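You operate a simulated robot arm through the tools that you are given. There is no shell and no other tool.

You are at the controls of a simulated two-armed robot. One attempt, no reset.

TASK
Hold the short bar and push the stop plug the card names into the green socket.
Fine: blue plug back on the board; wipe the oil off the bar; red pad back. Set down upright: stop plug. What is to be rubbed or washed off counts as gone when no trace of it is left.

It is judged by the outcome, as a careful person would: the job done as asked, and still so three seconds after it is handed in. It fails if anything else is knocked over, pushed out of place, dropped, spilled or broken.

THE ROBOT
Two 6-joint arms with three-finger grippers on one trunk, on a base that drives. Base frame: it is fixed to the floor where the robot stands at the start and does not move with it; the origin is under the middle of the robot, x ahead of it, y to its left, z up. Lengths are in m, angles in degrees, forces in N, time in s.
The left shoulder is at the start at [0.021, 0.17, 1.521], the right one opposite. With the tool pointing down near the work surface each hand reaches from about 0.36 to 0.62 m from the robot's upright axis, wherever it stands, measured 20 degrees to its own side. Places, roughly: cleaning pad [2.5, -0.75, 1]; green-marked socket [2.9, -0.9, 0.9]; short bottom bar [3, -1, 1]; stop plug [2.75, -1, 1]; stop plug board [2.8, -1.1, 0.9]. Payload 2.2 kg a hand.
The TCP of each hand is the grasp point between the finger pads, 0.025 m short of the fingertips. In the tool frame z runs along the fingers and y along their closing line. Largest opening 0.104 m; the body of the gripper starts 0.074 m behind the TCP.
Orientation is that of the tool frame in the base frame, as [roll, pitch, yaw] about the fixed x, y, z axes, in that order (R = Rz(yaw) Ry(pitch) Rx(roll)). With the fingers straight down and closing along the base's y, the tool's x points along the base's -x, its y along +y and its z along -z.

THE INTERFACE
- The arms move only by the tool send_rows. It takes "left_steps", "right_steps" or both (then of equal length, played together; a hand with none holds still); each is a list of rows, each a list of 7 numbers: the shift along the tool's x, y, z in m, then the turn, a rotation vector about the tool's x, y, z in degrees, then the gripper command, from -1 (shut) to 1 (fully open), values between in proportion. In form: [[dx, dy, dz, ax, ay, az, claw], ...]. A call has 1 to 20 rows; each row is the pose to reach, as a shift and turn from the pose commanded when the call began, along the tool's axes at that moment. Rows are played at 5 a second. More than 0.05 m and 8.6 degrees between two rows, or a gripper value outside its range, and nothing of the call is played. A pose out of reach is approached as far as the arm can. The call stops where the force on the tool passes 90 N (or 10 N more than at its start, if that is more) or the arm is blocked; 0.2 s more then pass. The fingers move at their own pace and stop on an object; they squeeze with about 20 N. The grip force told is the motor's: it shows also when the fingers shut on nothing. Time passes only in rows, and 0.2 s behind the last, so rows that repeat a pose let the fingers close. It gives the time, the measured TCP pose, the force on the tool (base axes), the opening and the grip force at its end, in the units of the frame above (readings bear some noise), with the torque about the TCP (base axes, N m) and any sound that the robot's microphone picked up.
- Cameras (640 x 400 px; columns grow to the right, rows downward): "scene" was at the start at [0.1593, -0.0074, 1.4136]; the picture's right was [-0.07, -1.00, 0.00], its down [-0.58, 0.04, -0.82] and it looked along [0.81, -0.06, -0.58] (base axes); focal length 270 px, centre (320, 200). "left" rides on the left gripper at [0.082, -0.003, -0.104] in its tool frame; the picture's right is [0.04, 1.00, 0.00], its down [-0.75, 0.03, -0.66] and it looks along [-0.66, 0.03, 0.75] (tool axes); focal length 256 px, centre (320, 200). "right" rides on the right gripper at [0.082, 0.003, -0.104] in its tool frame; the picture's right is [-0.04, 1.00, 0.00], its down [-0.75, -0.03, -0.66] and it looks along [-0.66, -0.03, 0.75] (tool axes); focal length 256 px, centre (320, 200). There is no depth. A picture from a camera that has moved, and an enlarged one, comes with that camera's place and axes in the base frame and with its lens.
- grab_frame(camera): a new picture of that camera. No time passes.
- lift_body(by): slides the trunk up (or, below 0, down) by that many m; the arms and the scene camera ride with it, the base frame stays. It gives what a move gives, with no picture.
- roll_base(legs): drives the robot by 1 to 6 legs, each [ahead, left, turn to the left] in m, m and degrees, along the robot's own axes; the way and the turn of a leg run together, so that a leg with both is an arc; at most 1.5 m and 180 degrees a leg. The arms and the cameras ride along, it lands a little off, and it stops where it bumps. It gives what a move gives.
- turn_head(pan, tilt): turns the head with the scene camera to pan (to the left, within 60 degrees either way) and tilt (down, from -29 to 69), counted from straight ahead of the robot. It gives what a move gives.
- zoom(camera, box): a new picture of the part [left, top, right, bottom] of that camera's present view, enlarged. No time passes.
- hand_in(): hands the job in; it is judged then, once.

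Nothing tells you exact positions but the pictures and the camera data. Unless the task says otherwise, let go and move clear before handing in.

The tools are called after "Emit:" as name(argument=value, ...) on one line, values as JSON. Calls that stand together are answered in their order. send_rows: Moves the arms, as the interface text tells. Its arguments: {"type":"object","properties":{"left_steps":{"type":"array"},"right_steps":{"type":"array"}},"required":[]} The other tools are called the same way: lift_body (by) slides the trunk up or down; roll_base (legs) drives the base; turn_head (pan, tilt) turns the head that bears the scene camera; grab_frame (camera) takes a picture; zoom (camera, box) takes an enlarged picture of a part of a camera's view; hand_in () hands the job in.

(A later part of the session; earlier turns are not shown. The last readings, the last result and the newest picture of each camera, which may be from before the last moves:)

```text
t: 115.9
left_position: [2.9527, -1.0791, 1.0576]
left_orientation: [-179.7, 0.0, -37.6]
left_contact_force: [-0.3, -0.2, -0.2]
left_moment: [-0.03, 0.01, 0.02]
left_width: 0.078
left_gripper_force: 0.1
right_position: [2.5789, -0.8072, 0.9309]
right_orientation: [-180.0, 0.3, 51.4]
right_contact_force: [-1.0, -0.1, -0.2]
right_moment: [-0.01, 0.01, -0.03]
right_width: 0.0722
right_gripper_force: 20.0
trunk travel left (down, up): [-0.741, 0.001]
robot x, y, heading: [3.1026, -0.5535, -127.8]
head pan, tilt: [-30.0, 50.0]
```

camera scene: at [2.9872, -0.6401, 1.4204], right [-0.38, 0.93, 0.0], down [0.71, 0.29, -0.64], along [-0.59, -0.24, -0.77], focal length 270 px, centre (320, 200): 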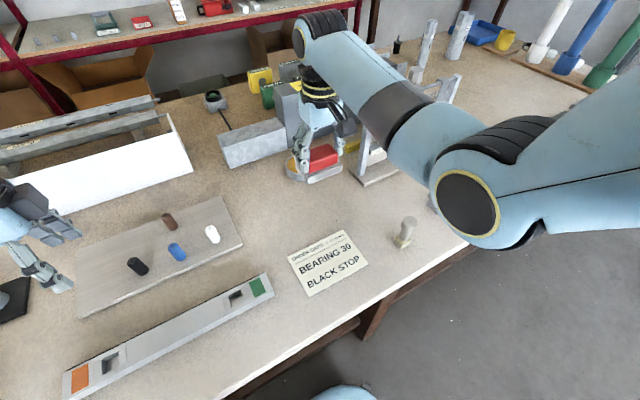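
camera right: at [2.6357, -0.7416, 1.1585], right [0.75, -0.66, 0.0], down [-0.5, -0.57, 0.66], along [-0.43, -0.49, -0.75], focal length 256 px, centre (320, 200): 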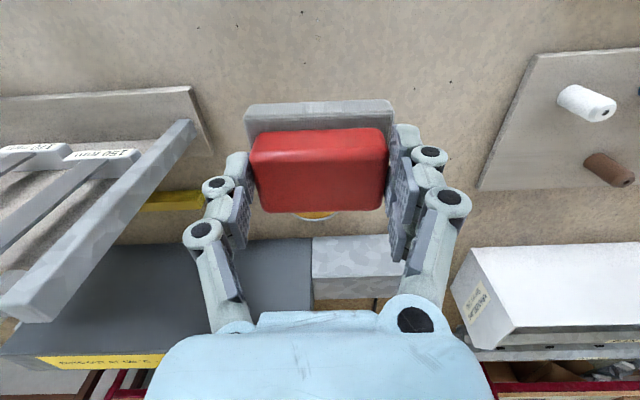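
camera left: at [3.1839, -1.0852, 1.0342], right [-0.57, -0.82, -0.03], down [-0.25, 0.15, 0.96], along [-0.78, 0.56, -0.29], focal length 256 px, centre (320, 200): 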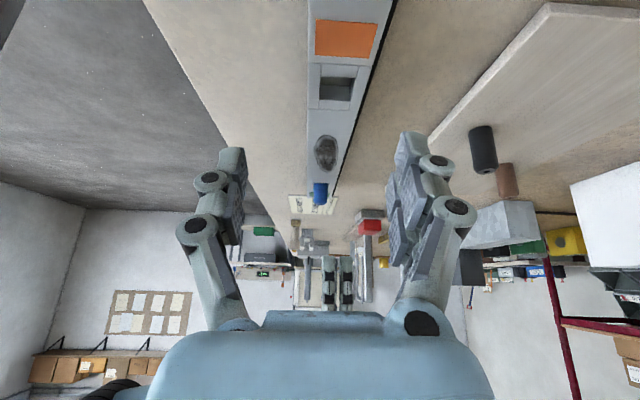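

Emit:
send_rows(right_steps=[[0, 0, 0.0015, 0, 0, 0, -0.4], [0, 0, 0.0015, 0, 0, 0, -0.4]])

Emit:
send_rows(right_steps=[[0, 0, 0.001, 0, 0, 0, -0.4], [0, 0, 0.001, 0, 0, 0, -0.4]])

```text
t: 116.5
left_position: [2.9537, -1.0787, 1.0573]
left_orientation: [-179.7, 0.0, -37.6]
left_contact_force: [-0.7, -0.5, 0.3]
left_moment: [-0.01, -0.02, 0.02]
left_width: 0.0778
left_gripper_force: 0.0
right_position: [2.5807, -0.8051, 0.9315]
right_orientation: [180.0, 0.2, 51.4]
right_contact_force: [0.6, -0.9, 3.0]
right_moment: [0.06, 0.17, 0.01]
right_width: 0.0723
right_gripper_force: 20.1
trunk travel left (down, up): [-0.741, 0.001]
robot x, y, heading: [3.0985, -0.5579, -128.1]
head pan, tilt: [-30.0, 50.0]
```

```text
t: 117.1
left_position: [2.9547, -1.0776, 1.0585]
left_orientation: [-179.8, 0.1, -37.6]
left_contact_force: [0.3, -0.1, -0.7]
left_moment: [-0.01, 0.0, 0.02]
left_width: 0.0778
left_gripper_force: 0.1
right_position: [2.5804, -0.8067, 0.9303]
right_orientation: [180.0, 0.4, 51.5]
right_contact_force: [-0.2, 1.9, 13.4]
right_moment: [0.12, -0.15, -0.03]
right_width: 0.0722
right_gripper_force: 20.0
trunk travel left (down, up): [-0.741, 0.001]
robot x, y, heading: [3.1041, -0.5517, -127.9]
head pan, tilt: [-30.0, 50.0]
```

The pad is on the bench. I ease off, open fully and rise.

Emit:
send_rows(right_steps=[[0, 0, -0.0015, 0, 0, 0, -0.4], [0, 0, -0.0015, 0, 0, 0, 0.45], [0, 0, -0.0015, 0, 0, 0, 0.7], [0, 0, -0.0015, 0, 0, 0, 1], [0, 0, -0.0015, 0, 0, 0, 1], [0, 0, -0.03, 0, 0, 0, 1], [0, 0, -0.06, 0, 0, 0, 1], [0, 0, -0.09, 0, 0, 0, 1], [0, 0, -0.12, 0, 0, 0, 1]])

Emit:
zoom(camera="scene", box=[270, 120, 400, 230])

Emit:
grab_frame(camera="right")

```text
t: 119.1
left_position: [2.9538, -1.08, 1.0572]
left_orientation: [-179.7, 0.1, -37.6]
left_contact_force: [-0.2, -0.1, 0.0]
left_moment: [0.03, -0.01, -0.02]
left_width: 0.0781
left_gripper_force: 0.1
right_position: [2.5791, -0.8058, 1.0493]
right_orientation: [-179.9, 0.1, 51.6]
right_contact_force: [0.5, 0.7, 0.8]
right_moment: [0.01, 0.0, 0.01]
right_width: 0.1039
right_gripper_force: 0.1
trunk travel left (down, up): [-0.741, 0.001]
robot x, y, heading: [3.1028, -0.555, -128.1]
head pan, tilt: [-30.0, 50.0]
```

```text
3.64 times, centred on (335, 175) of scene
camera zoom: at [2.9876, -0.64, 1.4205], right [-0.38, 0.93, 0.0], down [0.71, 0.29, -0.64], along [-0.6, -0.24, -0.77], focal length 982 px, centre (266, 291)
```

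zoom: 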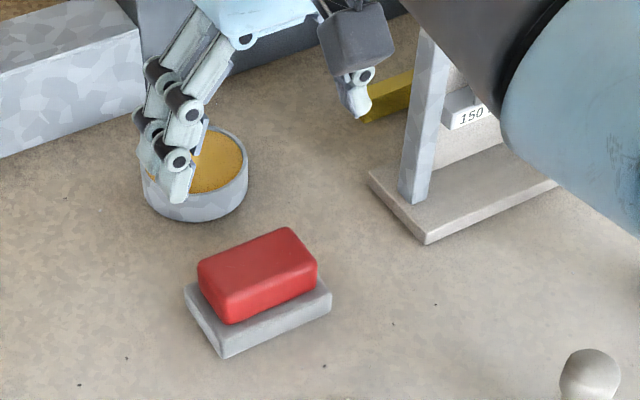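

```text
taken
camera right: at [2.6345, -0.7443, 1.1529], right [0.76, -0.65, 0.0], down [-0.49, -0.57, 0.66], along [-0.43, -0.5, -0.75], focal length 256 px, centre (320, 200)
```

right: 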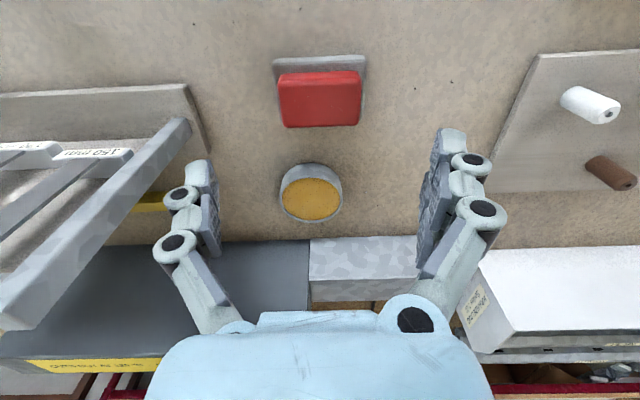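

The red pad is back on its spot. Now I drive left again to fetch the black plug.

Emit:
roll_base(legs=[[0, 0.365, 0.6]])

Emit:
turn_head(pan=-20, tilt=58)

Emit:
grab_frame(camera="scene")

Emit:
grab_frame(camera="right")

```text
t: 121.4
left_position: [3.2524, -1.3035, 1.0578]
left_orientation: [-179.7, 0.1, -36.7]
left_contact_force: [0.6, -0.1, -0.3]
left_moment: [-0.01, -0.01, -0.01]
left_width: 0.0781
left_gripper_force: 0.0
right_position: [2.8742, -1.0386, 1.048]
right_orientation: [-179.9, 0.1, 52.4]
right_contact_force: [0.4, -0.1, -0.7]
right_moment: [0.0, 0.03, 0.01]
right_width: 0.1042
right_gripper_force: 0.0
trunk travel left (down, up): [-0.741, 0.001]
robot x, y, heading: [3.3914, -0.7722, -127.2]
head pan, tilt: [-30.0, 50.0]
```

```text
t: 122.2
left_position: [3.2513, -1.3041, 1.0576]
left_orientation: [-179.9, 0.1, -36.7]
left_contact_force: [0.5, -0.4, 1.2]
left_moment: [-0.02, 0.01, -0.01]
left_width: 0.0781
left_gripper_force: 0.0
right_position: [2.8744, -1.037, 1.0502]
right_orientation: [-180.0, 0.1, 52.4]
right_contact_force: [0.4, -0.1, -0.1]
right_moment: [0.0, 0.02, -0.02]
right_width: 0.1039
right_gripper_force: 0.0
trunk travel left (down, up): [-0.741, 0.001]
robot x, y, heading: [3.3883, -0.7757, -127.0]
head pan, tilt: [-20.0, 58.0]
```

```text
taken
camera scene: at [3.2921, -0.8717, 1.4103], right [-0.54, 0.84, 0.0], down [0.71, 0.46, -0.53], along [-0.44, -0.29, -0.85], focal length 270 px, centre (320, 200)
```

scene: 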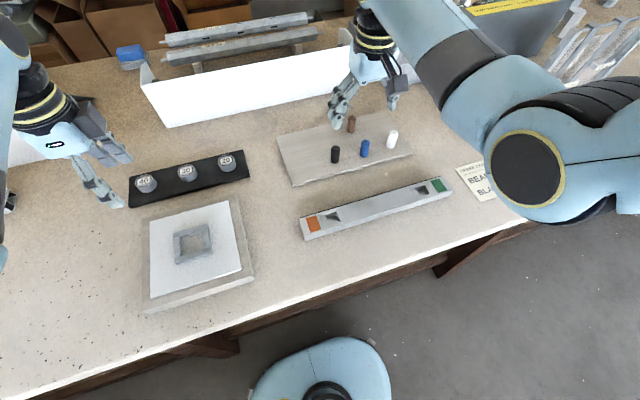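

```text
taken
camera right: at [2.9274, -0.9741, 1.1526], right [0.77, -0.64, 0.0], down [-0.48, -0.58, 0.66], along [-0.42, -0.5, -0.75], focal length 256 px, centre (320, 200)
```

right: 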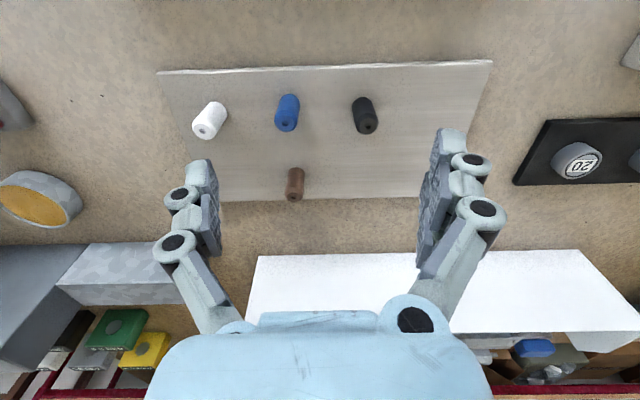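

The black plug is at about (2.894, -1.083). I bring the right hand above it with a moderate opening.

Emit:
send_rows(right_steps=[[-0.006, 0.011, 0.01, 0, 0, 0, 0.5], [-0.0125, 0.022, 0.02, 0, 0, 0, 0], [-0.019, 0.033, 0.035, 0, 0, 0, 0], [-0.0249, 0.0439, 0.05, 0, 0, 0, 0], [-0.0249, 0.0439, 0.05, 0, 0, 0, 0]])

Emit:
grab_frame(camera="right")

Emit:
zoom(camera="right", box=[240, 60, 400, 160])

```text
t: 123.4
left_position: [3.251, -1.3035, 1.058]
left_orientation: [-179.7, -0.1, -36.6]
left_contact_force: [-0.3, 0.4, 0.4]
left_moment: [-0.08, 0.01, -0.01]
left_width: 0.0781
left_gripper_force: 0.0
right_position: [2.8935, -1.0844, 0.999]
right_orientation: [-180.0, 0.1, 52.4]
right_contact_force: [0.6, 0.5, -0.4]
right_moment: [-0.03, 0.01, -0.01]
right_width: 0.0519
right_gripper_force: 0.0
trunk travel left (down, up): [-0.741, 0.001]
robot x, y, heading: [3.3913, -0.7771, -127.0]
head pan, tilt: [-20.0, 58.0]
```

```text
taken
camera right: at [2.9465, -1.0204, 1.1028], right [0.77, -0.64, 0.0], down [-0.48, -0.58, 0.66], along [-0.42, -0.51, -0.75], focal length 256 px, centre (320, 200)
```

right: 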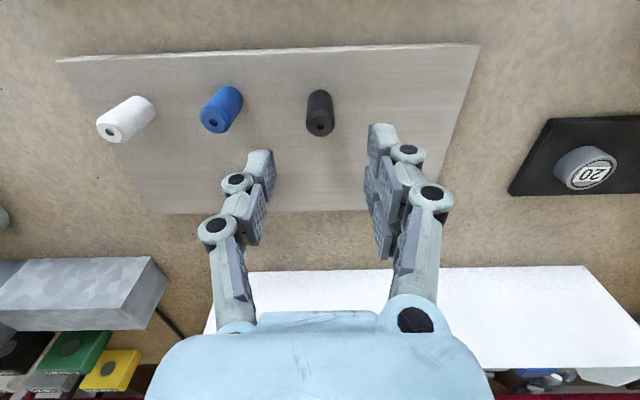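

```text
4.00 times, centred on (320, 110) of right
camera zoom: at [2.9465, -1.0204, 1.1028], right [0.77, -0.64, 0.0], down [-0.48, -0.58, 0.66], along [-0.42, -0.51, -0.75], focal length 1024 px, centre (320, 560)
```

zoom: 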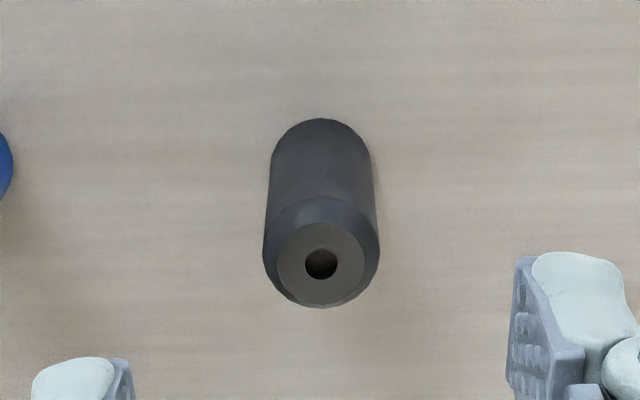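

Perfectly aligned. I lower and close on the black plug.

Emit:
send_rows(right_steps=[[0, 0, 0.025, 0, 0, 0, 0], [0, 0, 0.045, 0, 0, 0, 0], [0, 0, 0.061, 0, 0, 0, 0], [0, 0, 0.061, 0, 0, 0, -0.3], [0, 0, 0.061, 0, 0, 0, -0.7], [0, 0, 0.061, 0, 0, 0, -1], [0, 0, 0.061, 0, 0, 0, -1]])

Emit:
grab_frame(camera="right")

```text
t: 125.0
left_position: [3.2509, -1.3046, 1.0569]
left_orientation: [-179.7, 0.0, -36.7]
left_contact_force: [0.5, 0.2, -0.5]
left_moment: [0.0, 0.01, -0.02]
left_width: 0.0782
left_gripper_force: 0.1
right_position: [2.8939, -1.0831, 0.939]
right_orientation: [-180.0, 0.1, 52.4]
right_contact_force: [0.3, -0.7, -0.1]
right_moment: [0.02, 0.0, 0.01]
right_width: 0.021
right_gripper_force: 20.3
trunk travel left (down, up): [-0.741, 0.001]
robot x, y, heading: [3.3893, -0.7748, -126.9]
head pan, tilt: [-20.0, 58.0]
```

```text
taken
camera right: at [2.9468, -1.0199, 1.0417], right [0.77, -0.64, 0.0], down [-0.48, -0.58, 0.66], along [-0.42, -0.5, -0.75], focal length 256 px, centre (320, 200)
```

right: 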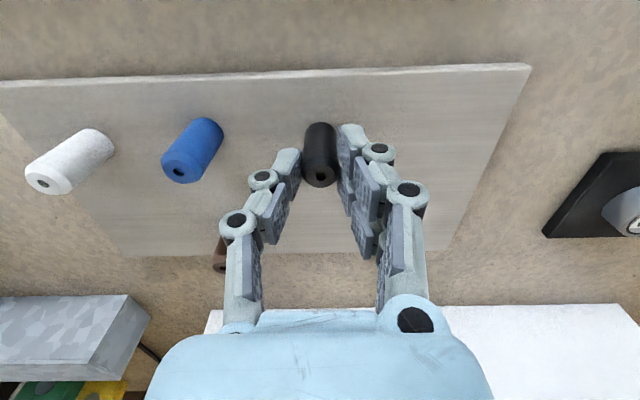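

Gripped. I lift it clear and drive to the spot where the left hand can hold the bar while the right inserts.

Emit:
send_rows(right_steps=[[0, 0, -0.02, 0, 0, 0, -1], [0, 0, -0.05, 0, 0, 0, -1], [0, 0, -0.08, 0, 0, 0, -1], [0, 0, -0.11, 0, 0, 0, -1]])

Emit:
roll_base(legs=[[-0.068, 0, 0], [0, -0.173, -0.3]])

Emit:
turn_head(pan=0, tilt=55)

Emit:
grab_frame(camera="scene")

Emit:
zoom(camera="scene", box=[240, 180, 440, 250])

```text
t: 126.0
left_position: [3.2522, -1.3034, 1.0563]
left_orientation: [-179.7, 0.1, -36.6]
left_contact_force: [1.0, -0.2, -1.2]
left_moment: [-0.02, 0.0, -0.01]
left_width: 0.0783
left_gripper_force: 0.1
right_position: [2.8927, -1.0816, 1.051]
right_orientation: [180.0, 0.1, 52.4]
right_contact_force: [0.6, -0.3, 0.3]
right_moment: [0.01, 0.04, 0.0]
right_width: 0.0213
right_gripper_force: 20.4
trunk travel left (down, up): [-0.741, 0.001]
robot x, y, heading: [3.3923, -0.7786, -127.1]
head pan, tilt: [-20.0, 58.0]
```

```text
t: 128.1
left_position: [3.1486, -1.1416, 1.0577]
left_orientation: [-179.7, 0.0, -37.2]
left_contact_force: [0.3, 0.4, -0.4]
left_moment: [0.01, 0.02, -0.01]
left_width: 0.0777
left_gripper_force: 0.0
right_position: [2.7904, -0.919, 1.0504]
right_orientation: [-180.0, 0.2, 52.0]
right_contact_force: [-0.3, 0.0, -0.9]
right_moment: [-0.03, -0.03, 0.01]
right_width: 0.0209
right_gripper_force: 19.9
trunk travel left (down, up): [-0.741, 0.001]
robot x, y, heading: [3.2914, -0.6193, -127.6]
head pan, tilt: [-20.0, 58.0]
```

```text
t: 128.9
left_position: [3.1493, -1.1426, 1.0568]
left_orientation: [-179.7, 0.1, -37.1]
left_contact_force: [0.3, 0.0, -1.3]
left_moment: [0.01, 0.01, -0.01]
left_width: 0.0779
left_gripper_force: 0.1
right_position: [2.7915, -0.9187, 1.0507]
right_orientation: [-180.0, 0.1, 52.0]
right_contact_force: [-0.1, -0.7, 0.1]
right_moment: [0.01, -0.01, 0.02]
right_width: 0.0209
right_gripper_force: 20.3
trunk travel left (down, up): [-0.741, 0.001]
robot x, y, heading: [3.2936, -0.618, -127.5]
head pan, tilt: [0.0, 55.0]
```

```text
taken
camera scene: at [3.2065, -0.7323, 1.4139], right [-0.79, 0.61, 0.0], down [0.5, 0.65, -0.57], along [-0.35, -0.45, -0.82], focal length 270 px, centre (320, 200)
```

scene: 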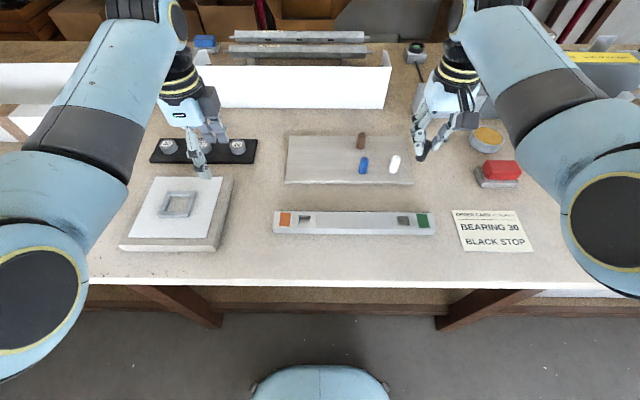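

```text
3.20 times, centred on (340, 215) of scene
camera zoom: at [3.2065, -0.7323, 1.4139], right [-0.79, 0.61, 0.0], down [0.5, 0.65, -0.57], along [-0.35, -0.45, -0.82], focal length 864 px, centre (256, 152)
```

zoom: 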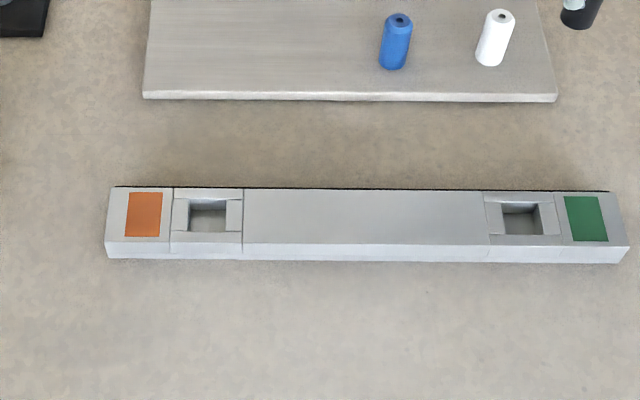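

I'm in place with the black plug held high in the right hand. The socket is at about (2.874, -0.863) and I'll hold the bar near its orange end (3.080, -1.026). The left hand goes down and tilts in.

Emit:
send_rows(left_steps=[[0, -0.02, 0.022, 0, 0, 0, 0.5], [0, -0.04, 0.045, 0, 0, 0, 0.5], [0, -0.051, 0.067, 0, 0, 0, 0.5], [-0.0153, -0.051, 0.067, 0, -4, 0, 0.5], [-0.0306, -0.051, 0.067, 0, -8, 0, 0.5], [-0.0457, -0.051, 0.067, 0, -12, 0, 0.5], [-0.0606, -0.051, 0.067, 0, -16, 0, 0.5], [-0.0752, -0.051, 0.067, 0, -20, 0.5, 0.5], [-0.0895, -0.051, 0.067, 0, -24, 0.5, 0.5], [-0.1033, -0.051, 0.067, 0, -28, 1, 0.5], [-0.116, -0.0514, 0.067, 0, -32, 1, 0.5], [-0.1261, -0.0514, 0.067, 0, -35, 1, 0.5], [-0.1261, -0.0514, 0.067, 0, -35, 1, 0.5]])

Emit:
zoom(camera="left", box=[220, 0, 460, 200])

Emit:
grab_frame(camera="scene")

```text
t: 131.7
left_position: [3.0799, -1.0269, 0.9895]
left_orientation: [179.9, 35.1, -38.1]
left_contact_force: [-0.3, 0.6, 0.0]
left_moment: [-0.02, 0.01, 0.02]
left_width: 0.0783
left_gripper_force: 0.2
right_position: [2.7917, -0.9195, 1.0516]
right_orientation: [179.9, 0.1, 52.0]
right_contact_force: [-0.3, -0.5, -0.5]
right_moment: [-0.02, 0.02, 0.0]
right_width: 0.021
right_gripper_force: 19.9
trunk travel left (down, up): [-0.741, 0.001]
robot x, y, heading: [3.2894, -0.6183, -127.6]
head pan, tilt: [0.0, 55.0]
```

```text
2.00 times, centred on (340, 100) of left
camera zoom: at [3.1816, -1.1015, 1.0279], right [-0.59, -0.81, -0.02], down [-0.21, 0.12, 0.97], along [-0.78, 0.58, -0.24], focal length 512 px, centre (280, 400)
```

zoom: 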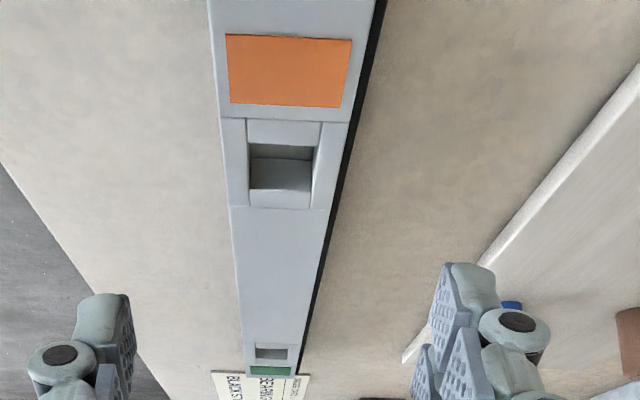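

```text
taken
camera scene: at [3.2063, -0.7319, 1.414], right [-0.79, 0.61, 0.0], down [0.5, 0.65, -0.57], along [-0.35, -0.46, -0.82], focal length 270 px, centre (320, 200)
```

scene: 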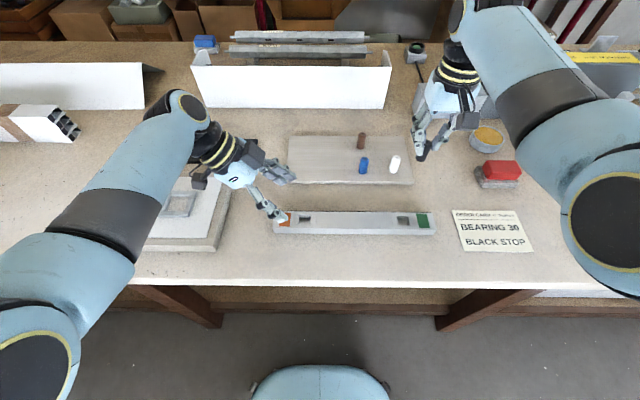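

The fingers straddle the bar centrally (about 1 mm off). I lower straight down in base z beside the bar.

Emit:
send_rows(left_steps=[[0.0115, 0.001, 0.01636, 0, 0, 0, 0.5], [0.023, 0.001, 0.0327, 0, 0, 0, 0.5], [0.0345, 0.001, 0.0491, 0, 0, 0, 0.5], [0.0402, 0.001, 0.0573, 0, 0, 0, 0.5], [0.0402, 0.001, 0.0573, 0, 0, 0, 0.5]])

Emit:
zoom(camera="scene", box=[200, 160, 360, 260])

Emit:
grab_frame(camera="left")

```text
t: 132.9
left_position: [3.0797, -1.026, 0.9195]
left_orientation: [180.0, 35.0, -38.0]
left_contact_force: [-0.6, 0.1, 0.2]
left_moment: [-0.01, -0.02, 0.0]
left_width: 0.0781
left_gripper_force: 0.0
right_position: [2.7912, -0.9201, 1.0516]
right_orientation: [-179.9, 0.1, 52.0]
right_contact_force: [-0.6, -0.2, -0.9]
right_moment: [0.0, 0.0, -0.02]
right_width: 0.0207
right_gripper_force: 19.7
trunk travel left (down, up): [-0.741, 0.001]
robot x, y, heading: [3.288, -0.6157, -127.6]
head pan, tilt: [0.0, 55.0]
```

```text
4.00 times, centred on (280, 210) of scene
camera zoom: at [3.2063, -0.7319, 1.414], right [-0.79, 0.61, 0.0], down [0.5, 0.65, -0.57], along [-0.35, -0.46, -0.82], focal length 1080 px, centre (480, 160)
```

zoom: 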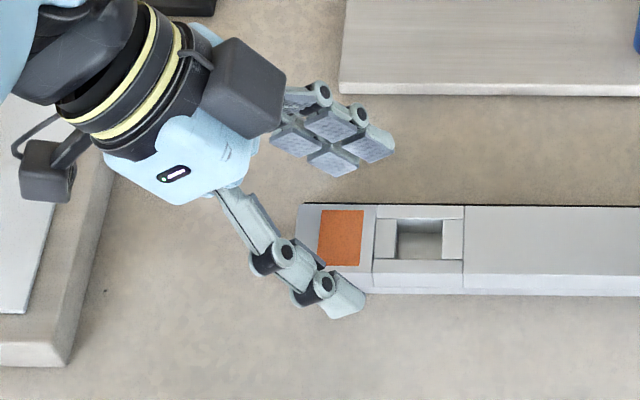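

```text
taken
camera left: at [3.1816, -1.1019, 0.9583], right [-0.59, -0.81, -0.02], down [-0.21, 0.12, 0.97], along [-0.78, 0.58, -0.24], focal length 256 px, centre (320, 200)
```

left: 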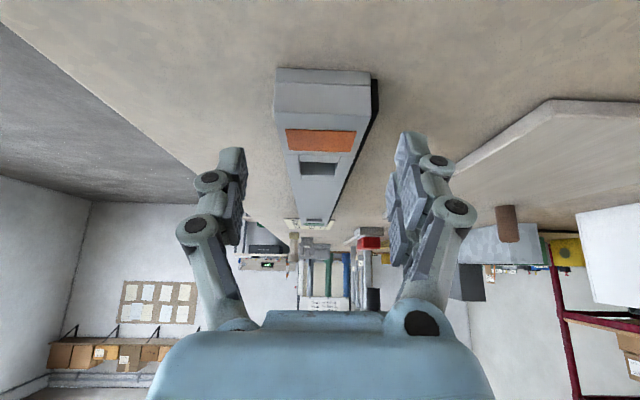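

Emit:
send_rows(left_steps=[[0.0023, 0, 0.0033, 0, 0, 0, 0.5], [0.0046, 0, 0.0065, 0, 0, 0, 0.5]])

Emit:
send_rows(left_steps=[[0.0017, 0, 0.0025, 0, 0, 0, 0.5], [0.0029, 0, 0.0041, 0, 0, 0, 0.5]])

Emit:
zoom(camera="scene", box=[240, 190, 320, 250])

```text
t: 133.5
left_position: [3.0785, -1.0275, 0.9121]
left_orientation: [180.0, 35.1, -38.0]
left_contact_force: [-0.6, 0.1, 0.4]
left_moment: [0.02, -0.01, -0.01]
left_width: 0.0778
left_gripper_force: 0.1
right_position: [2.7911, -0.9202, 1.0497]
right_orientation: [-180.0, 0.1, 52.1]
right_contact_force: [-0.1, 0.5, -0.2]
right_moment: [-0.02, 0.0, 0.03]
right_width: 0.0208
right_gripper_force: 19.9
trunk travel left (down, up): [-0.741, 0.001]
robot x, y, heading: [3.2911, -0.6159, -127.3]
head pan, tilt: [0.0, 55.0]
```

```text
t: 134.1
left_position: [3.0791, -1.0278, 0.9073]
left_orientation: [180.0, 35.0, -37.8]
left_contact_force: [0.7, 0.1, 0.2]
left_moment: [0.01, -0.03, 0.01]
left_width: 0.078
left_gripper_force: 0.1
right_position: [2.7924, -0.9197, 1.0499]
right_orientation: [-180.0, 0.1, 52.1]
right_contact_force: [-0.5, -0.3, 0.2]
right_moment: [-0.01, 0.0, -0.04]
right_width: 0.0208
right_gripper_force: 20.4
trunk travel left (down, up): [-0.741, 0.001]
robot x, y, heading: [3.2917, -0.6148, -127.3]
head pan, tilt: [0.0, 55.0]
```

```text
6.67 times, centred on (280, 220) of scene
camera zoom: at [3.2062, -0.732, 1.414], right [-0.79, 0.61, 0.0], down [0.5, 0.65, -0.57], along [-0.35, -0.46, -0.82], focal length 1800 px, centre (587, 67)
```

zoom: 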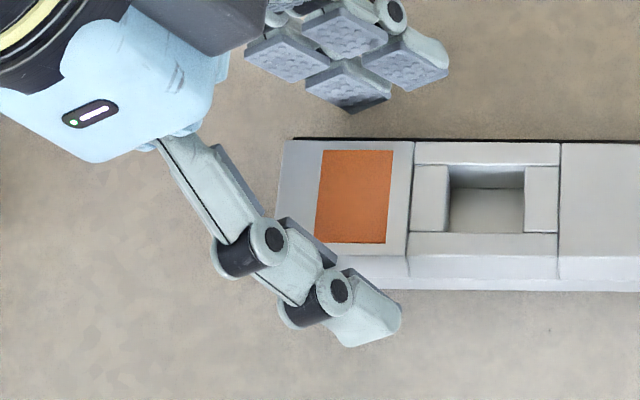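

No contact yet; the fingertips are about 5 mm above the bench. I go 2 mm lower and close gently on the bar.

Emit:
send_rows(left_steps=[[0.0012, 0, 0.0016, 0, 0, 0, 0.5], [0.0012, 0, 0.0016, 0, 0, 0, 0.25], [0.0012, 0, 0.0016, 0, 0, 0, 0], [0.0012, 0, 0.0016, 0, 0, 0, -0.15], [0.0012, 0, 0.0016, 0, 0, 0, -0.3], [0.0012, 0, 0.0016, 0, 0, 0, -0.5], [0.0012, 0, 0.0016, 0, 0, 0, -0.5]])

Emit:
zoom(camera="scene", box=[220, 170, 440, 260])

Emit:
grab_frame(camera="left")

```text
t: 135.7
left_position: [3.0785, -1.0268, 0.9052]
left_orientation: [-180.0, 35.0, -38.0]
left_contact_force: [0.3, -0.2, 0.6]
left_moment: [-0.05, 0.05, -0.2]
left_width: 0.0446
left_gripper_force: 19.9
right_position: [2.7911, -0.9198, 1.0514]
right_orientation: [179.9, 0.0, 52.1]
right_contact_force: [0.1, 0.1, 0.3]
right_moment: [0.03, -0.02, 0.04]
right_width: 0.0207
right_gripper_force: 20.2
trunk travel left (down, up): [-0.741, 0.001]
robot x, y, heading: [3.2896, -0.6164, -127.4]
head pan, tilt: [0.0, 55.0]
```

```text
2.91 times, centred on (330, 215) of scene
camera zoom: at [3.2063, -0.7319, 1.414], right [-0.79, 0.61, 0.0], down [0.5, 0.65, -0.57], along [-0.35, -0.46, -0.82], focal length 786 px, centre (291, 156)
```

zoom: 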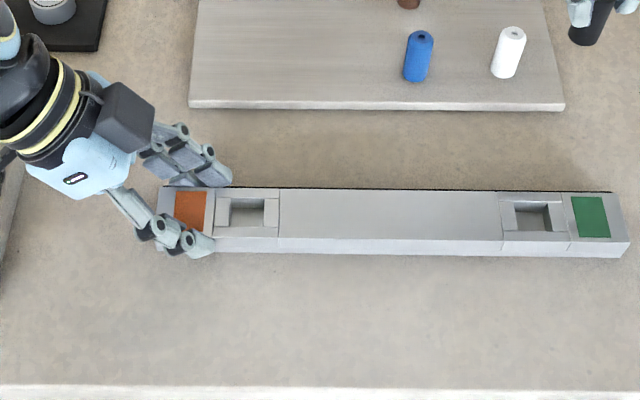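

```text
taken
camera left: at [3.1802, -1.1021, 0.9432], right [-0.59, -0.81, -0.02], down [-0.21, 0.12, 0.97], along [-0.78, 0.58, -0.24], focal length 256 px, centre (320, 200)
```

left: 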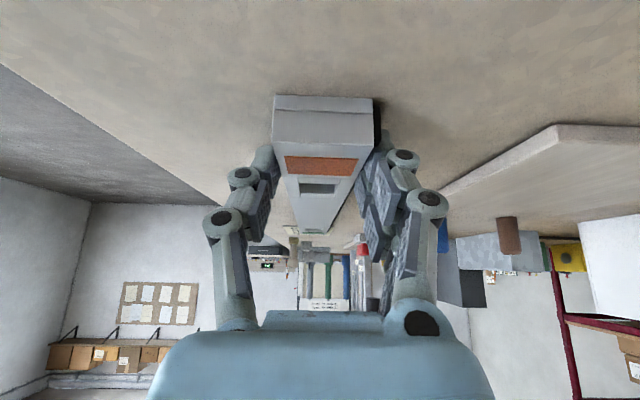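

The left hand now holds the bar firmly (44.6 mm, 20 N) without moving it. I bring the black plug above the green socket.

Emit:
send_rows(right_steps=[[0.024, 0.0075, 0, 0, 0, 0, -1], [0.048, 0.015, 0, 0, 0, 0, -1], [0.072, 0.0225, 0.015, 0, 0, 0, -1], [0.0958, 0.0301, 0.03, 0, 0, 0, -1], [0.0958, 0.0301, 0.045, 0, 0, 0, -1], [0.0958, 0.0301, 0.045, 0, 0, 0, -1]])

Emit:
grab_frame(camera="right")

Emit:
zoom(camera="scene", box=[340, 150, 460, 250])

```text
t: 137.1
left_position: [3.0775, -1.0274, 0.9048]
left_orientation: [180.0, 35.1, -38.0]
left_contact_force: [-0.2, 1.6, -0.1]
left_moment: [0.19, 0.29, -0.14]
left_width: 0.0449
left_gripper_force: 20.3
right_position: [2.8723, -0.8636, 1.0054]
right_orientation: [180.0, 0.1, 52.0]
right_contact_force: [-0.3, 0.3, 0.5]
right_moment: [0.0, 0.03, 0.0]
right_width: 0.0206
right_gripper_force: 19.8
trunk travel left (down, up): [-0.741, 0.001]
robot x, y, heading: [3.2943, -0.6161, -127.4]
head pan, tilt: [0.0, 55.0]
```

```text
taken
camera right: at [2.9269, -0.8012, 1.1078], right [0.76, -0.65, 0.0], down [-0.49, -0.57, 0.66], along [-0.43, -0.5, -0.75], focal length 256 px, centre (320, 200)
```

right: 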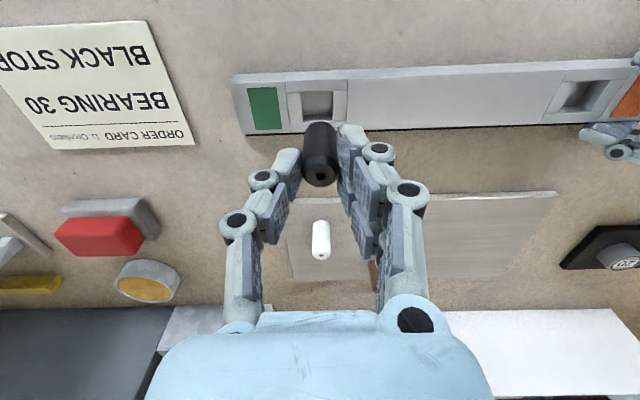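

```text
4.00 times, centred on (400, 200) of scene
camera zoom: at [3.2065, -0.7318, 1.414], right [-0.79, 0.61, 0.0], down [0.5, 0.65, -0.57], along [-0.35, -0.46, -0.82], focal length 1080 px, centre (0, 200)
```

zoom: 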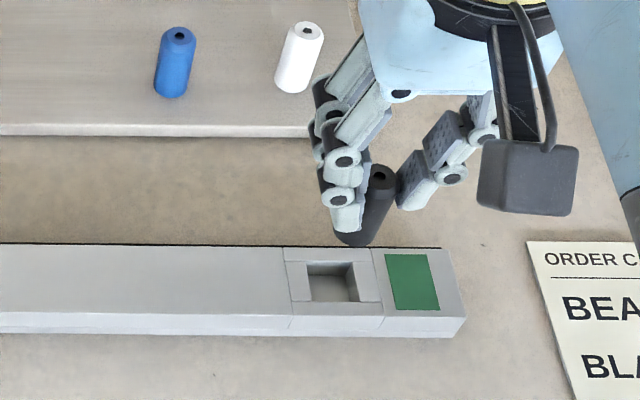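

Emit:
zoom(camera="right", box=[260, 60, 380, 150])

Emit:
zoom(camera="scene", box=[385, 185, 445, 235])

```text
4.44 times, centred on (320, 105) of right
camera zoom: at [2.9269, -0.8012, 1.1078], right [0.76, -0.65, 0.0], down [-0.49, -0.57, 0.66], along [-0.43, -0.5, -0.75], focal length 1138 px, centre (320, 622)
```

zoom: 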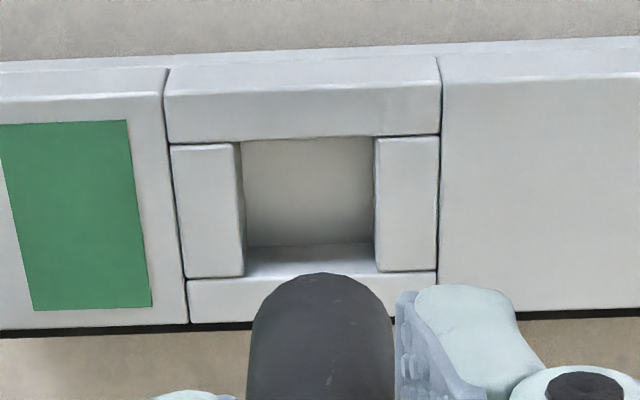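

```text
8.00 times, centred on (415, 210) of scene
camera zoom: at [3.2065, -0.7318, 1.414], right [-0.79, 0.61, 0.0], down [0.5, 0.65, -0.57], along [-0.35, -0.46, -0.82], focal length 2160 px, centre (-440, 120)
```

zoom: 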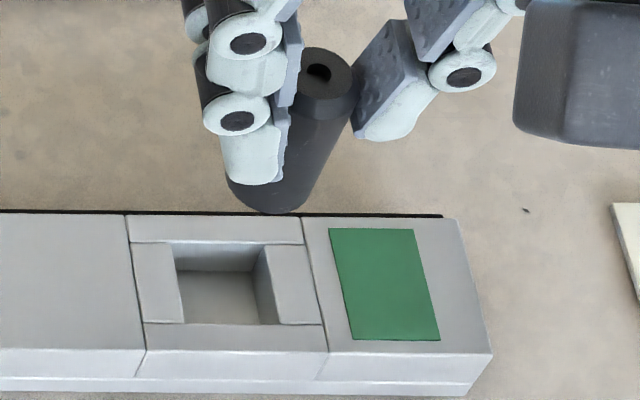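

Socket opening is about 25 mm for a 21 mm plug. I descend to just above the socket and re-check alignment.

Emit:
send_rows(right_steps=[[0, -0.001, 0.02, 0, 0, 0, -1], [0, -0.001, 0.04, 0, 0, 0, -1], [0, -0.001, 0.05, 0, 0, 0, -1], [0, -0.001, 0.05, 0, 0, 0, -1]])

Emit:
zoom(camera="right", box=[260, 90, 380, 200])

Emit:
zoom(camera="scene", box=[385, 185, 445, 235])

```text
t: 138.1
left_position: [3.0785, -1.0269, 0.9063]
left_orientation: [179.9, 35.0, -38.0]
left_contact_force: [0.3, 0.9, 0.4]
left_moment: [0.1, 0.18, -0.14]
left_width: 0.0447
left_gripper_force: 20.0
right_position: [2.8735, -0.8627, 0.9545]
right_orientation: [180.0, 0.1, 52.0]
right_contact_force: [-0.1, -0.2, -0.5]
right_moment: [-0.01, 0.03, -0.02]
right_width: 0.0207
right_gripper_force: 20.4
trunk travel left (down, up): [-0.741, 0.001]
robot x, y, heading: [3.2888, -0.6166, -127.3]
head pan, tilt: [0.0, 55.0]
```

```text
3.64 times, centred on (320, 145) of right
camera zoom: at [2.9273, -0.8002, 1.0575], right [0.76, -0.65, 0.0], down [-0.49, -0.57, 0.66], along [-0.43, -0.5, -0.75], focal length 931 px, centre (320, 400)
```

zoom: 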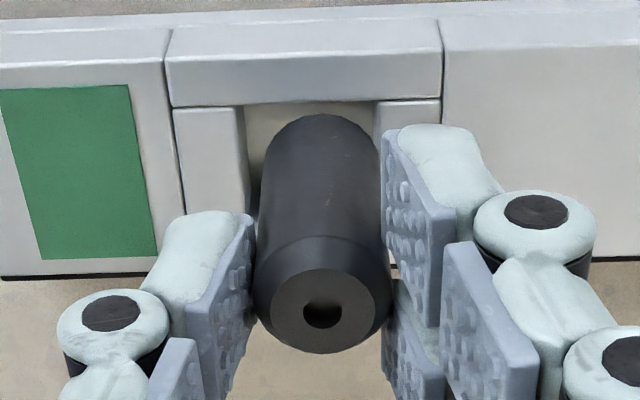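

```text
8.00 times, centred on (415, 210) of scene
camera zoom: at [3.2064, -0.7319, 1.414], right [-0.79, 0.61, 0.0], down [0.5, 0.65, -0.57], along [-0.35, -0.46, -0.82], focal length 2160 px, centre (-440, 120)
```

zoom: 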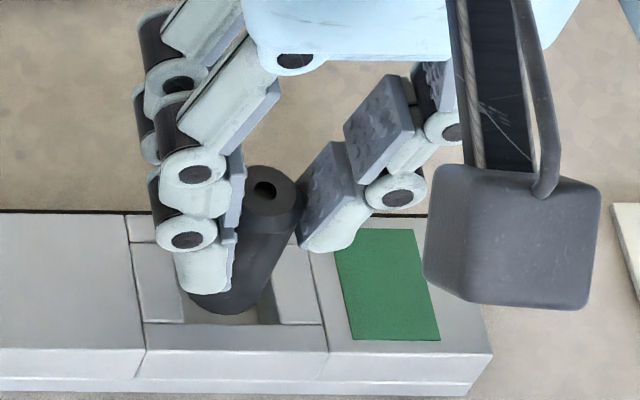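

The plug needs to shift about 1.8 mm right and 1.8 mm forward. I correct, then lower into the socket in small steps.

Emit:
send_rows(right_steps=[[-0.0018, -0.0018, 0, 0, 0, 0, -1], [-0.0018, -0.0018, 0.003, 0, 0, 0, -1], [-0.0018, -0.0018, 0.005, 0, 0, 0, -1]])

Emit:
zoom(camera="right", box=[260, 90, 380, 200])

Emit:
zoom(camera="scene", box=[385, 185, 445, 235])

```text
t: 138.9
left_position: [3.0784, -1.0265, 0.9057]
left_orientation: [180.0, 35.0, -37.9]
left_contact_force: [1.9, 0.3, -0.1]
left_moment: [-0.03, 0.05, -0.18]
left_width: 0.0449
left_gripper_force: 20.0
right_position: [2.8705, -0.862, 0.951]
right_orientation: [-180.0, 0.2, 52.0]
right_contact_force: [-0.1, -0.9, -1.2]
right_moment: [-0.02, -0.04, 0.0]
right_width: 0.0206
right_gripper_force: 19.7
trunk travel left (down, up): [-0.741, 0.001]
robot x, y, heading: [3.2912, -0.6151, -127.5]
head pan, tilt: [0.0, 55.0]
```

```text
3.64 times, centred on (320, 145) of right
camera zoom: at [2.9244, -0.8004, 1.0533], right [0.76, -0.65, 0.0], down [-0.49, -0.57, 0.66], along [-0.43, -0.5, -0.75], focal length 931 px, centre (320, 400)
```

zoom: 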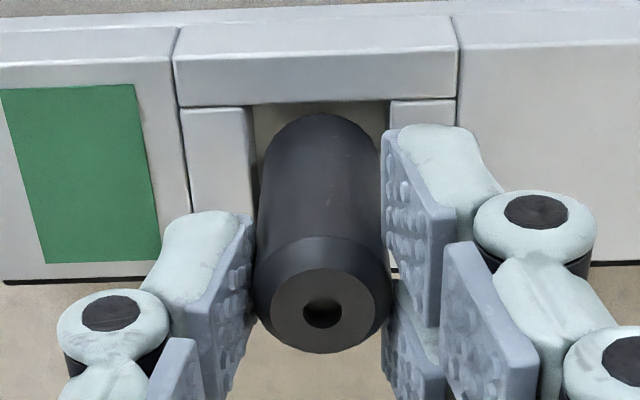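

```text
8.00 times, centred on (415, 210) of scene
camera zoom: at [3.2064, -0.7318, 1.414], right [-0.79, 0.61, 0.0], down [0.5, 0.65, -0.57], along [-0.35, -0.46, -0.82], focal length 2160 px, centre (-440, 120)
```

zoom: 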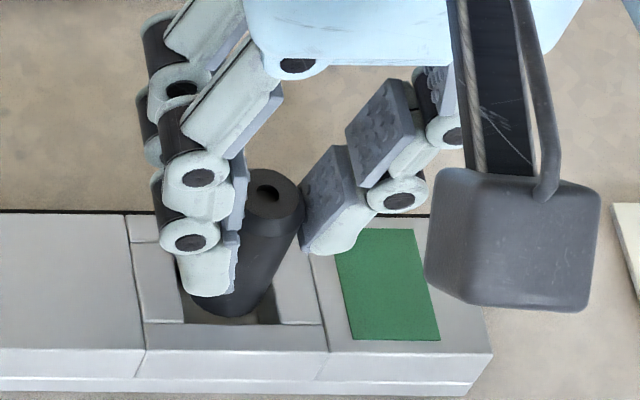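

Centred now. I lower into the socket stepwise, watching the force.

Emit:
send_rows(right_steps=[[0, 0, 0.003, 0, 0, 0, -1], [0, 0, 0.006, 0, 0, 0, -1]])

Emit:
send_rows(right_steps=[[0, 0, 0.002, 0, 0, 0, -1], [0, 0, 0.004, 0, 0, 0, -1]])

Emit:
zoom(camera="right", box=[260, 90, 380, 200])

Emit:
zoom(camera="scene", box=[385, 185, 445, 235])

```text
t: 139.5
left_position: [3.0777, -1.0277, 0.9053]
left_orientation: [180.0, 35.0, -38.0]
left_contact_force: [1.6, -0.1, 0.6]
left_moment: [-0.04, 0.02, -0.18]
left_width: 0.0446
left_gripper_force: 20.1
right_position: [2.8697, -0.8638, 0.9438]
right_orientation: [-179.9, 0.2, 52.0]
right_contact_force: [1.1, 0.4, 0.5]
right_moment: [0.02, 0.03, -0.01]
right_width: 0.0206
right_gripper_force: 19.3
trunk travel left (down, up): [-0.741, 0.001]
robot x, y, heading: [3.2944, -0.6151, -127.5]
head pan, tilt: [0.0, 55.0]
```

```text
t: 140.1
left_position: [3.0779, -1.0262, 0.9059]
left_orientation: [-179.9, 35.0, -37.9]
left_contact_force: [1.3, 0.1, 0.3]
left_moment: [-0.09, -0.02, -0.14]
left_width: 0.0446
left_gripper_force: 19.8
right_position: [2.8711, -0.8624, 0.9405]
right_orientation: [180.0, 0.2, 52.0]
right_contact_force: [0.4, -0.9, -0.5]
right_moment: [0.0, 0.04, 0.02]
right_width: 0.0205
right_gripper_force: 19.6
trunk travel left (down, up): [-0.741, 0.001]
robot x, y, heading: [3.2926, -0.617, -127.6]
head pan, tilt: [0.0, 55.0]
```

```text
3.64 times, centred on (320, 145) of right
camera zoom: at [2.9243, -0.8002, 1.0432], right [0.76, -0.65, 0.0], down [-0.49, -0.57, 0.66], along [-0.43, -0.5, -0.75], focal length 931 px, centre (320, 400)
```

zoom: 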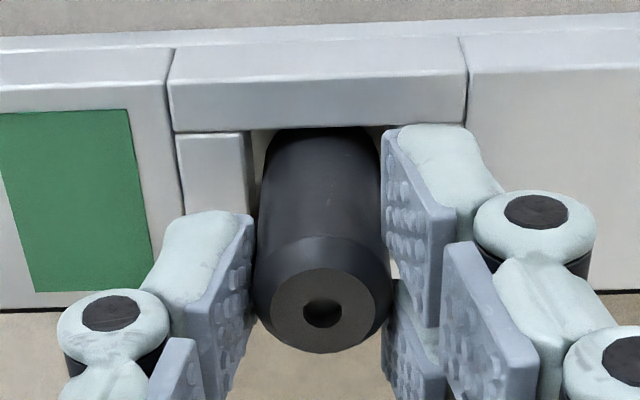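

```text
8.00 times, centred on (415, 210) of scene
camera zoom: at [3.2064, -0.7319, 1.414], right [-0.79, 0.61, 0.0], down [0.5, 0.65, -0.57], along [-0.35, -0.46, -0.82], focal length 2160 px, centre (-440, 120)
```

zoom: 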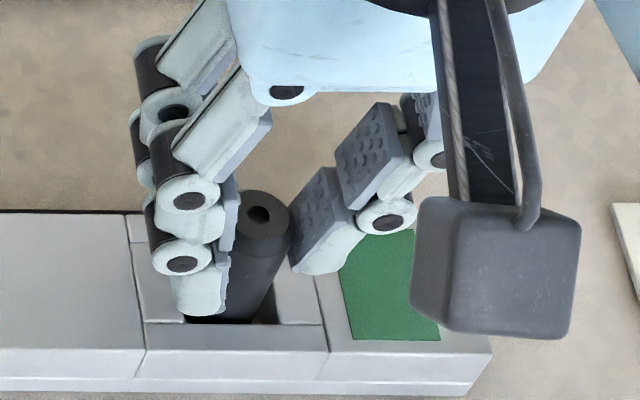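

It is entering freely. I continue down and push until it seats.

Emit:
send_rows(right_steps=[[0, 0, 0.002, 0, 0, 0, -1], [0, 0, 0.004, 0, 0, 0, -1]])

Emit:
send_rows(right_steps=[[0, 0, 0.001, 0, 0, 0, -1], [0, 0, 0.002, 0, 0, 0, -1]])

Emit:
send_rows(right_steps=[[0, 0, 0.001, 0, 0, 0, -1], [0, 0, 0.002, 0, 0, 0, -1]])

```text
t: 140.7
left_position: [3.0787, -1.0277, 0.9061]
left_orientation: [180.0, 35.0, -38.0]
left_contact_force: [0.3, -0.2, 0.8]
left_moment: [-0.11, -0.06, -0.16]
left_width: 0.0444
left_gripper_force: 20.1
right_position: [2.8698, -0.8622, 0.9351]
right_orientation: [179.9, 0.2, 52.0]
right_contact_force: [0.4, 0.4, 0.0]
right_moment: [0.0, -0.01, 0.03]
right_width: 0.0206
right_gripper_force: 19.6
trunk travel left (down, up): [-0.741, 0.001]
robot x, y, heading: [3.2916, -0.6149, -127.3]
head pan, tilt: [0.0, 55.0]
```

```text
t: 141.3
left_position: [3.0786, -1.0274, 0.906]
left_orientation: [-179.9, 35.1, -38.0]
left_contact_force: [-1.1, -0.5, -0.1]
left_moment: [-0.2, 0.1, 0.09]
left_width: 0.0447
left_gripper_force: 20.4
right_position: [2.8684, -0.8631, 0.9351]
right_orientation: [179.9, 0.1, 52.0]
right_contact_force: [1.1, 2.1, 6.9]
right_moment: [0.1, -0.03, 0.02]
right_width: 0.0206
right_gripper_force: 19.6
trunk travel left (down, up): [-0.741, 0.001]
robot x, y, heading: [3.2947, -0.6175, -127.5]
head pan, tilt: [0.0, 55.0]
```

```text
t: 141.9
left_position: [3.0791, -1.0262, 0.9059]
left_orientation: [179.9, 35.2, -38.0]
left_contact_force: [-0.9, 1.1, -2.2]
left_moment: [-0.23, -0.06, 0.0]
left_width: 0.0447
left_gripper_force: 20.7
right_position: [2.871, -0.8636, 0.9335]
right_orientation: [180.0, 0.3, 52.0]
right_contact_force: [-0.9, -0.8, 15.2]
right_moment: [-0.02, 0.02, 0.04]
right_width: 0.0207
right_gripper_force: 19.9
trunk travel left (down, up): [-0.741, 0.001]
robot x, y, heading: [3.2859, -0.6135, -127.4]
head pan, tilt: [0.0, 55.0]
```

It has reached the floor or a detent at 15 N. I push a bit harder to see if it seats further, listening for a click.

Emit:
send_rows(right_steps=[[0, 0, 0.001, 0, 0, 0, -1], [0, 0, 0.002, 0, 0, 0, -1]])

Emit:
send_rows(right_steps=[[0, 0, 0.001, 0, 0, 0, -1], [0, 0, 0.002, 0, 0, 0, -1]])

Emit:
zoom(camera="right", box=[260, 90, 380, 200])

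Emit:
zoom(camera="scene", box=[385, 185, 445, 235])

```text
t: 142.5
left_position: [3.0781, -1.026, 0.9058]
left_orientation: [-179.9, 35.2, -37.9]
left_contact_force: [-0.7, 2.7, -2.8]
left_moment: [-0.27, -0.24, -0.3]
left_width: 0.0447
left_gripper_force: 20.1
right_position: [2.8698, -0.8635, 0.9305]
right_orientation: [180.0, 0.3, 52.0]
right_contact_force: [-1.6, -2.6, 15.6]
right_moment: [-0.13, 0.04, 0.01]
right_width: 0.0206
right_gripper_force: 19.9
trunk travel left (down, up): [-0.741, 0.001]
robot x, y, heading: [3.2947, -0.6177, -127.3]
head pan, tilt: [0.0, 55.0]
```

```text
t: 143.1
left_position: [3.0792, -1.0265, 0.9055]
left_orientation: [179.9, 35.0, -37.9]
left_contact_force: [0.0, 2.2, -2.5]
left_moment: [-0.21, -0.12, -0.36]
left_width: 0.045
left_gripper_force: 19.8
right_position: [2.8705, -0.8626, 0.9272]
right_orientation: [-180.0, 0.2, 52.0]
right_contact_force: [-2.3, -3.2, 14.7]
right_moment: [-0.14, 0.09, -0.05]
right_width: 0.0207
right_gripper_force: 19.8
trunk travel left (down, up): [-0.741, 0.001]
robot x, y, heading: [3.2925, -0.6198, -127.4]
head pan, tilt: [0.0, 55.0]
```

```text
3.64 times, centred on (320, 145) of right
camera zoom: at [2.9243, -0.8005, 1.0311], right [0.76, -0.65, 0.0], down [-0.49, -0.57, 0.66], along [-0.43, -0.5, -0.75], focal length 931 px, centre (320, 400)
```

zoom: 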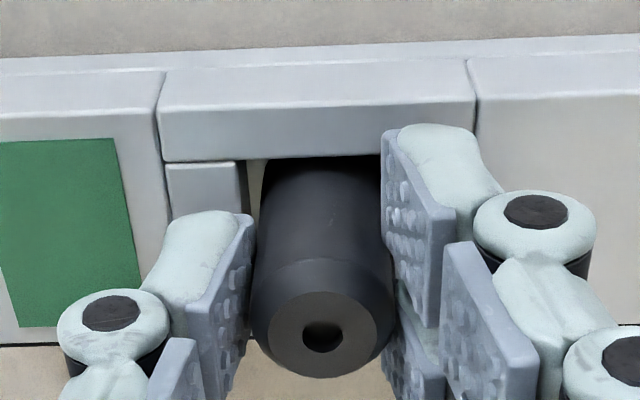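

```text
8.00 times, centred on (415, 210) of scene
camera zoom: at [3.2069, -0.7317, 1.414], right [-0.79, 0.61, 0.0], down [0.5, 0.65, -0.57], along [-0.35, -0.46, -0.82], focal length 2160 px, centre (-440, 120)
```

zoom: 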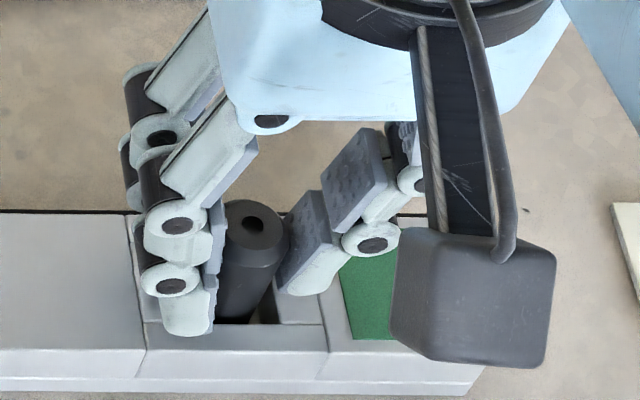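

The plug is on the socket floor, at the same depth the blue one sat; above 15 N it just slips in the fingers. I release it, then press its top with closed fingers to seat it firmly while the left hand holds the bar.

Emit:
send_rows(right_steps=[[0, 0, -0.002, 0, 0, 0, -1], [0, 0, -0.002, 0, 0, 0, -0.6], [0, 0, -0.002, 0, 0, 0, -0.35], [0, 0, -0.002, 0, 0, 0, -0.2], [0, 0, -0.002, 0, 0, 0, -0.2], [0, 0, -0.025, 0, 0, 0, -0.2], [0, 0, -0.05, 0, 0, 0, -0.2], [0, 0, -0.06, 0, 0, 0, -0.2]])

Emit:
grab_frame(camera="right")

Emit:
zoom(camera="scene", box=[365, 165, 455, 235])

```text
t: 144.9
left_position: [3.0781, -1.0262, 0.9061]
left_orientation: [-179.9, 35.1, -37.9]
left_contact_force: [-0.2, -0.6, 0.7]
left_moment: [-0.01, 0.16, 0.19]
left_width: 0.0444
left_gripper_force: 20.0
right_position: [2.8702, -0.8615, 0.989]
right_orientation: [179.9, 0.2, 51.9]
right_contact_force: [-0.3, 1.2, 0.2]
right_moment: [-0.03, -0.04, 0.02]
right_width: 0.0419
right_gripper_force: 0.0
trunk travel left (down, up): [-0.741, 0.001]
robot x, y, heading: [3.2924, -0.618, -127.5]
head pan, tilt: [0.0, 55.0]
```

```text
taken
camera right: at [2.9248, -0.7996, 1.0917], right [0.76, -0.65, 0.0], down [-0.49, -0.57, 0.66], along [-0.43, -0.5, -0.75], focal length 256 px, centre (320, 200)
```

right: 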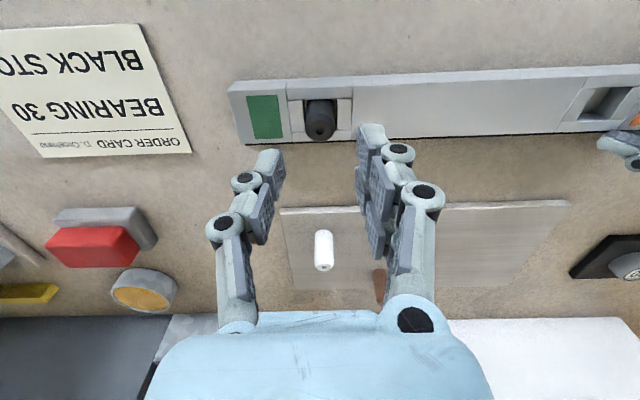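

```text
5.71 times, centred on (410, 200) of scene
camera zoom: at [3.2064, -0.732, 1.414], right [-0.79, 0.61, 0.0], down [0.5, 0.65, -0.57], along [-0.35, -0.46, -0.82], focal length 1543 px, centre (-194, 200)
```

zoom: 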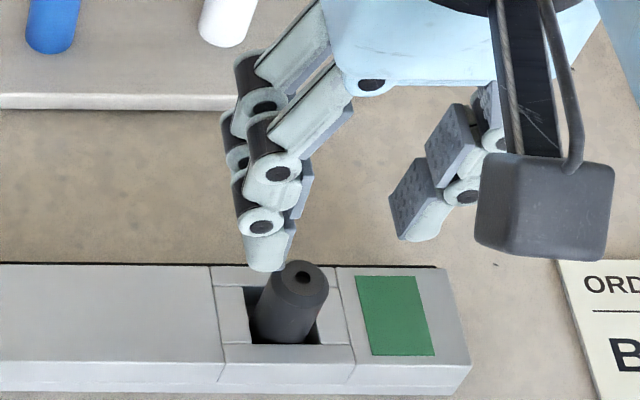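

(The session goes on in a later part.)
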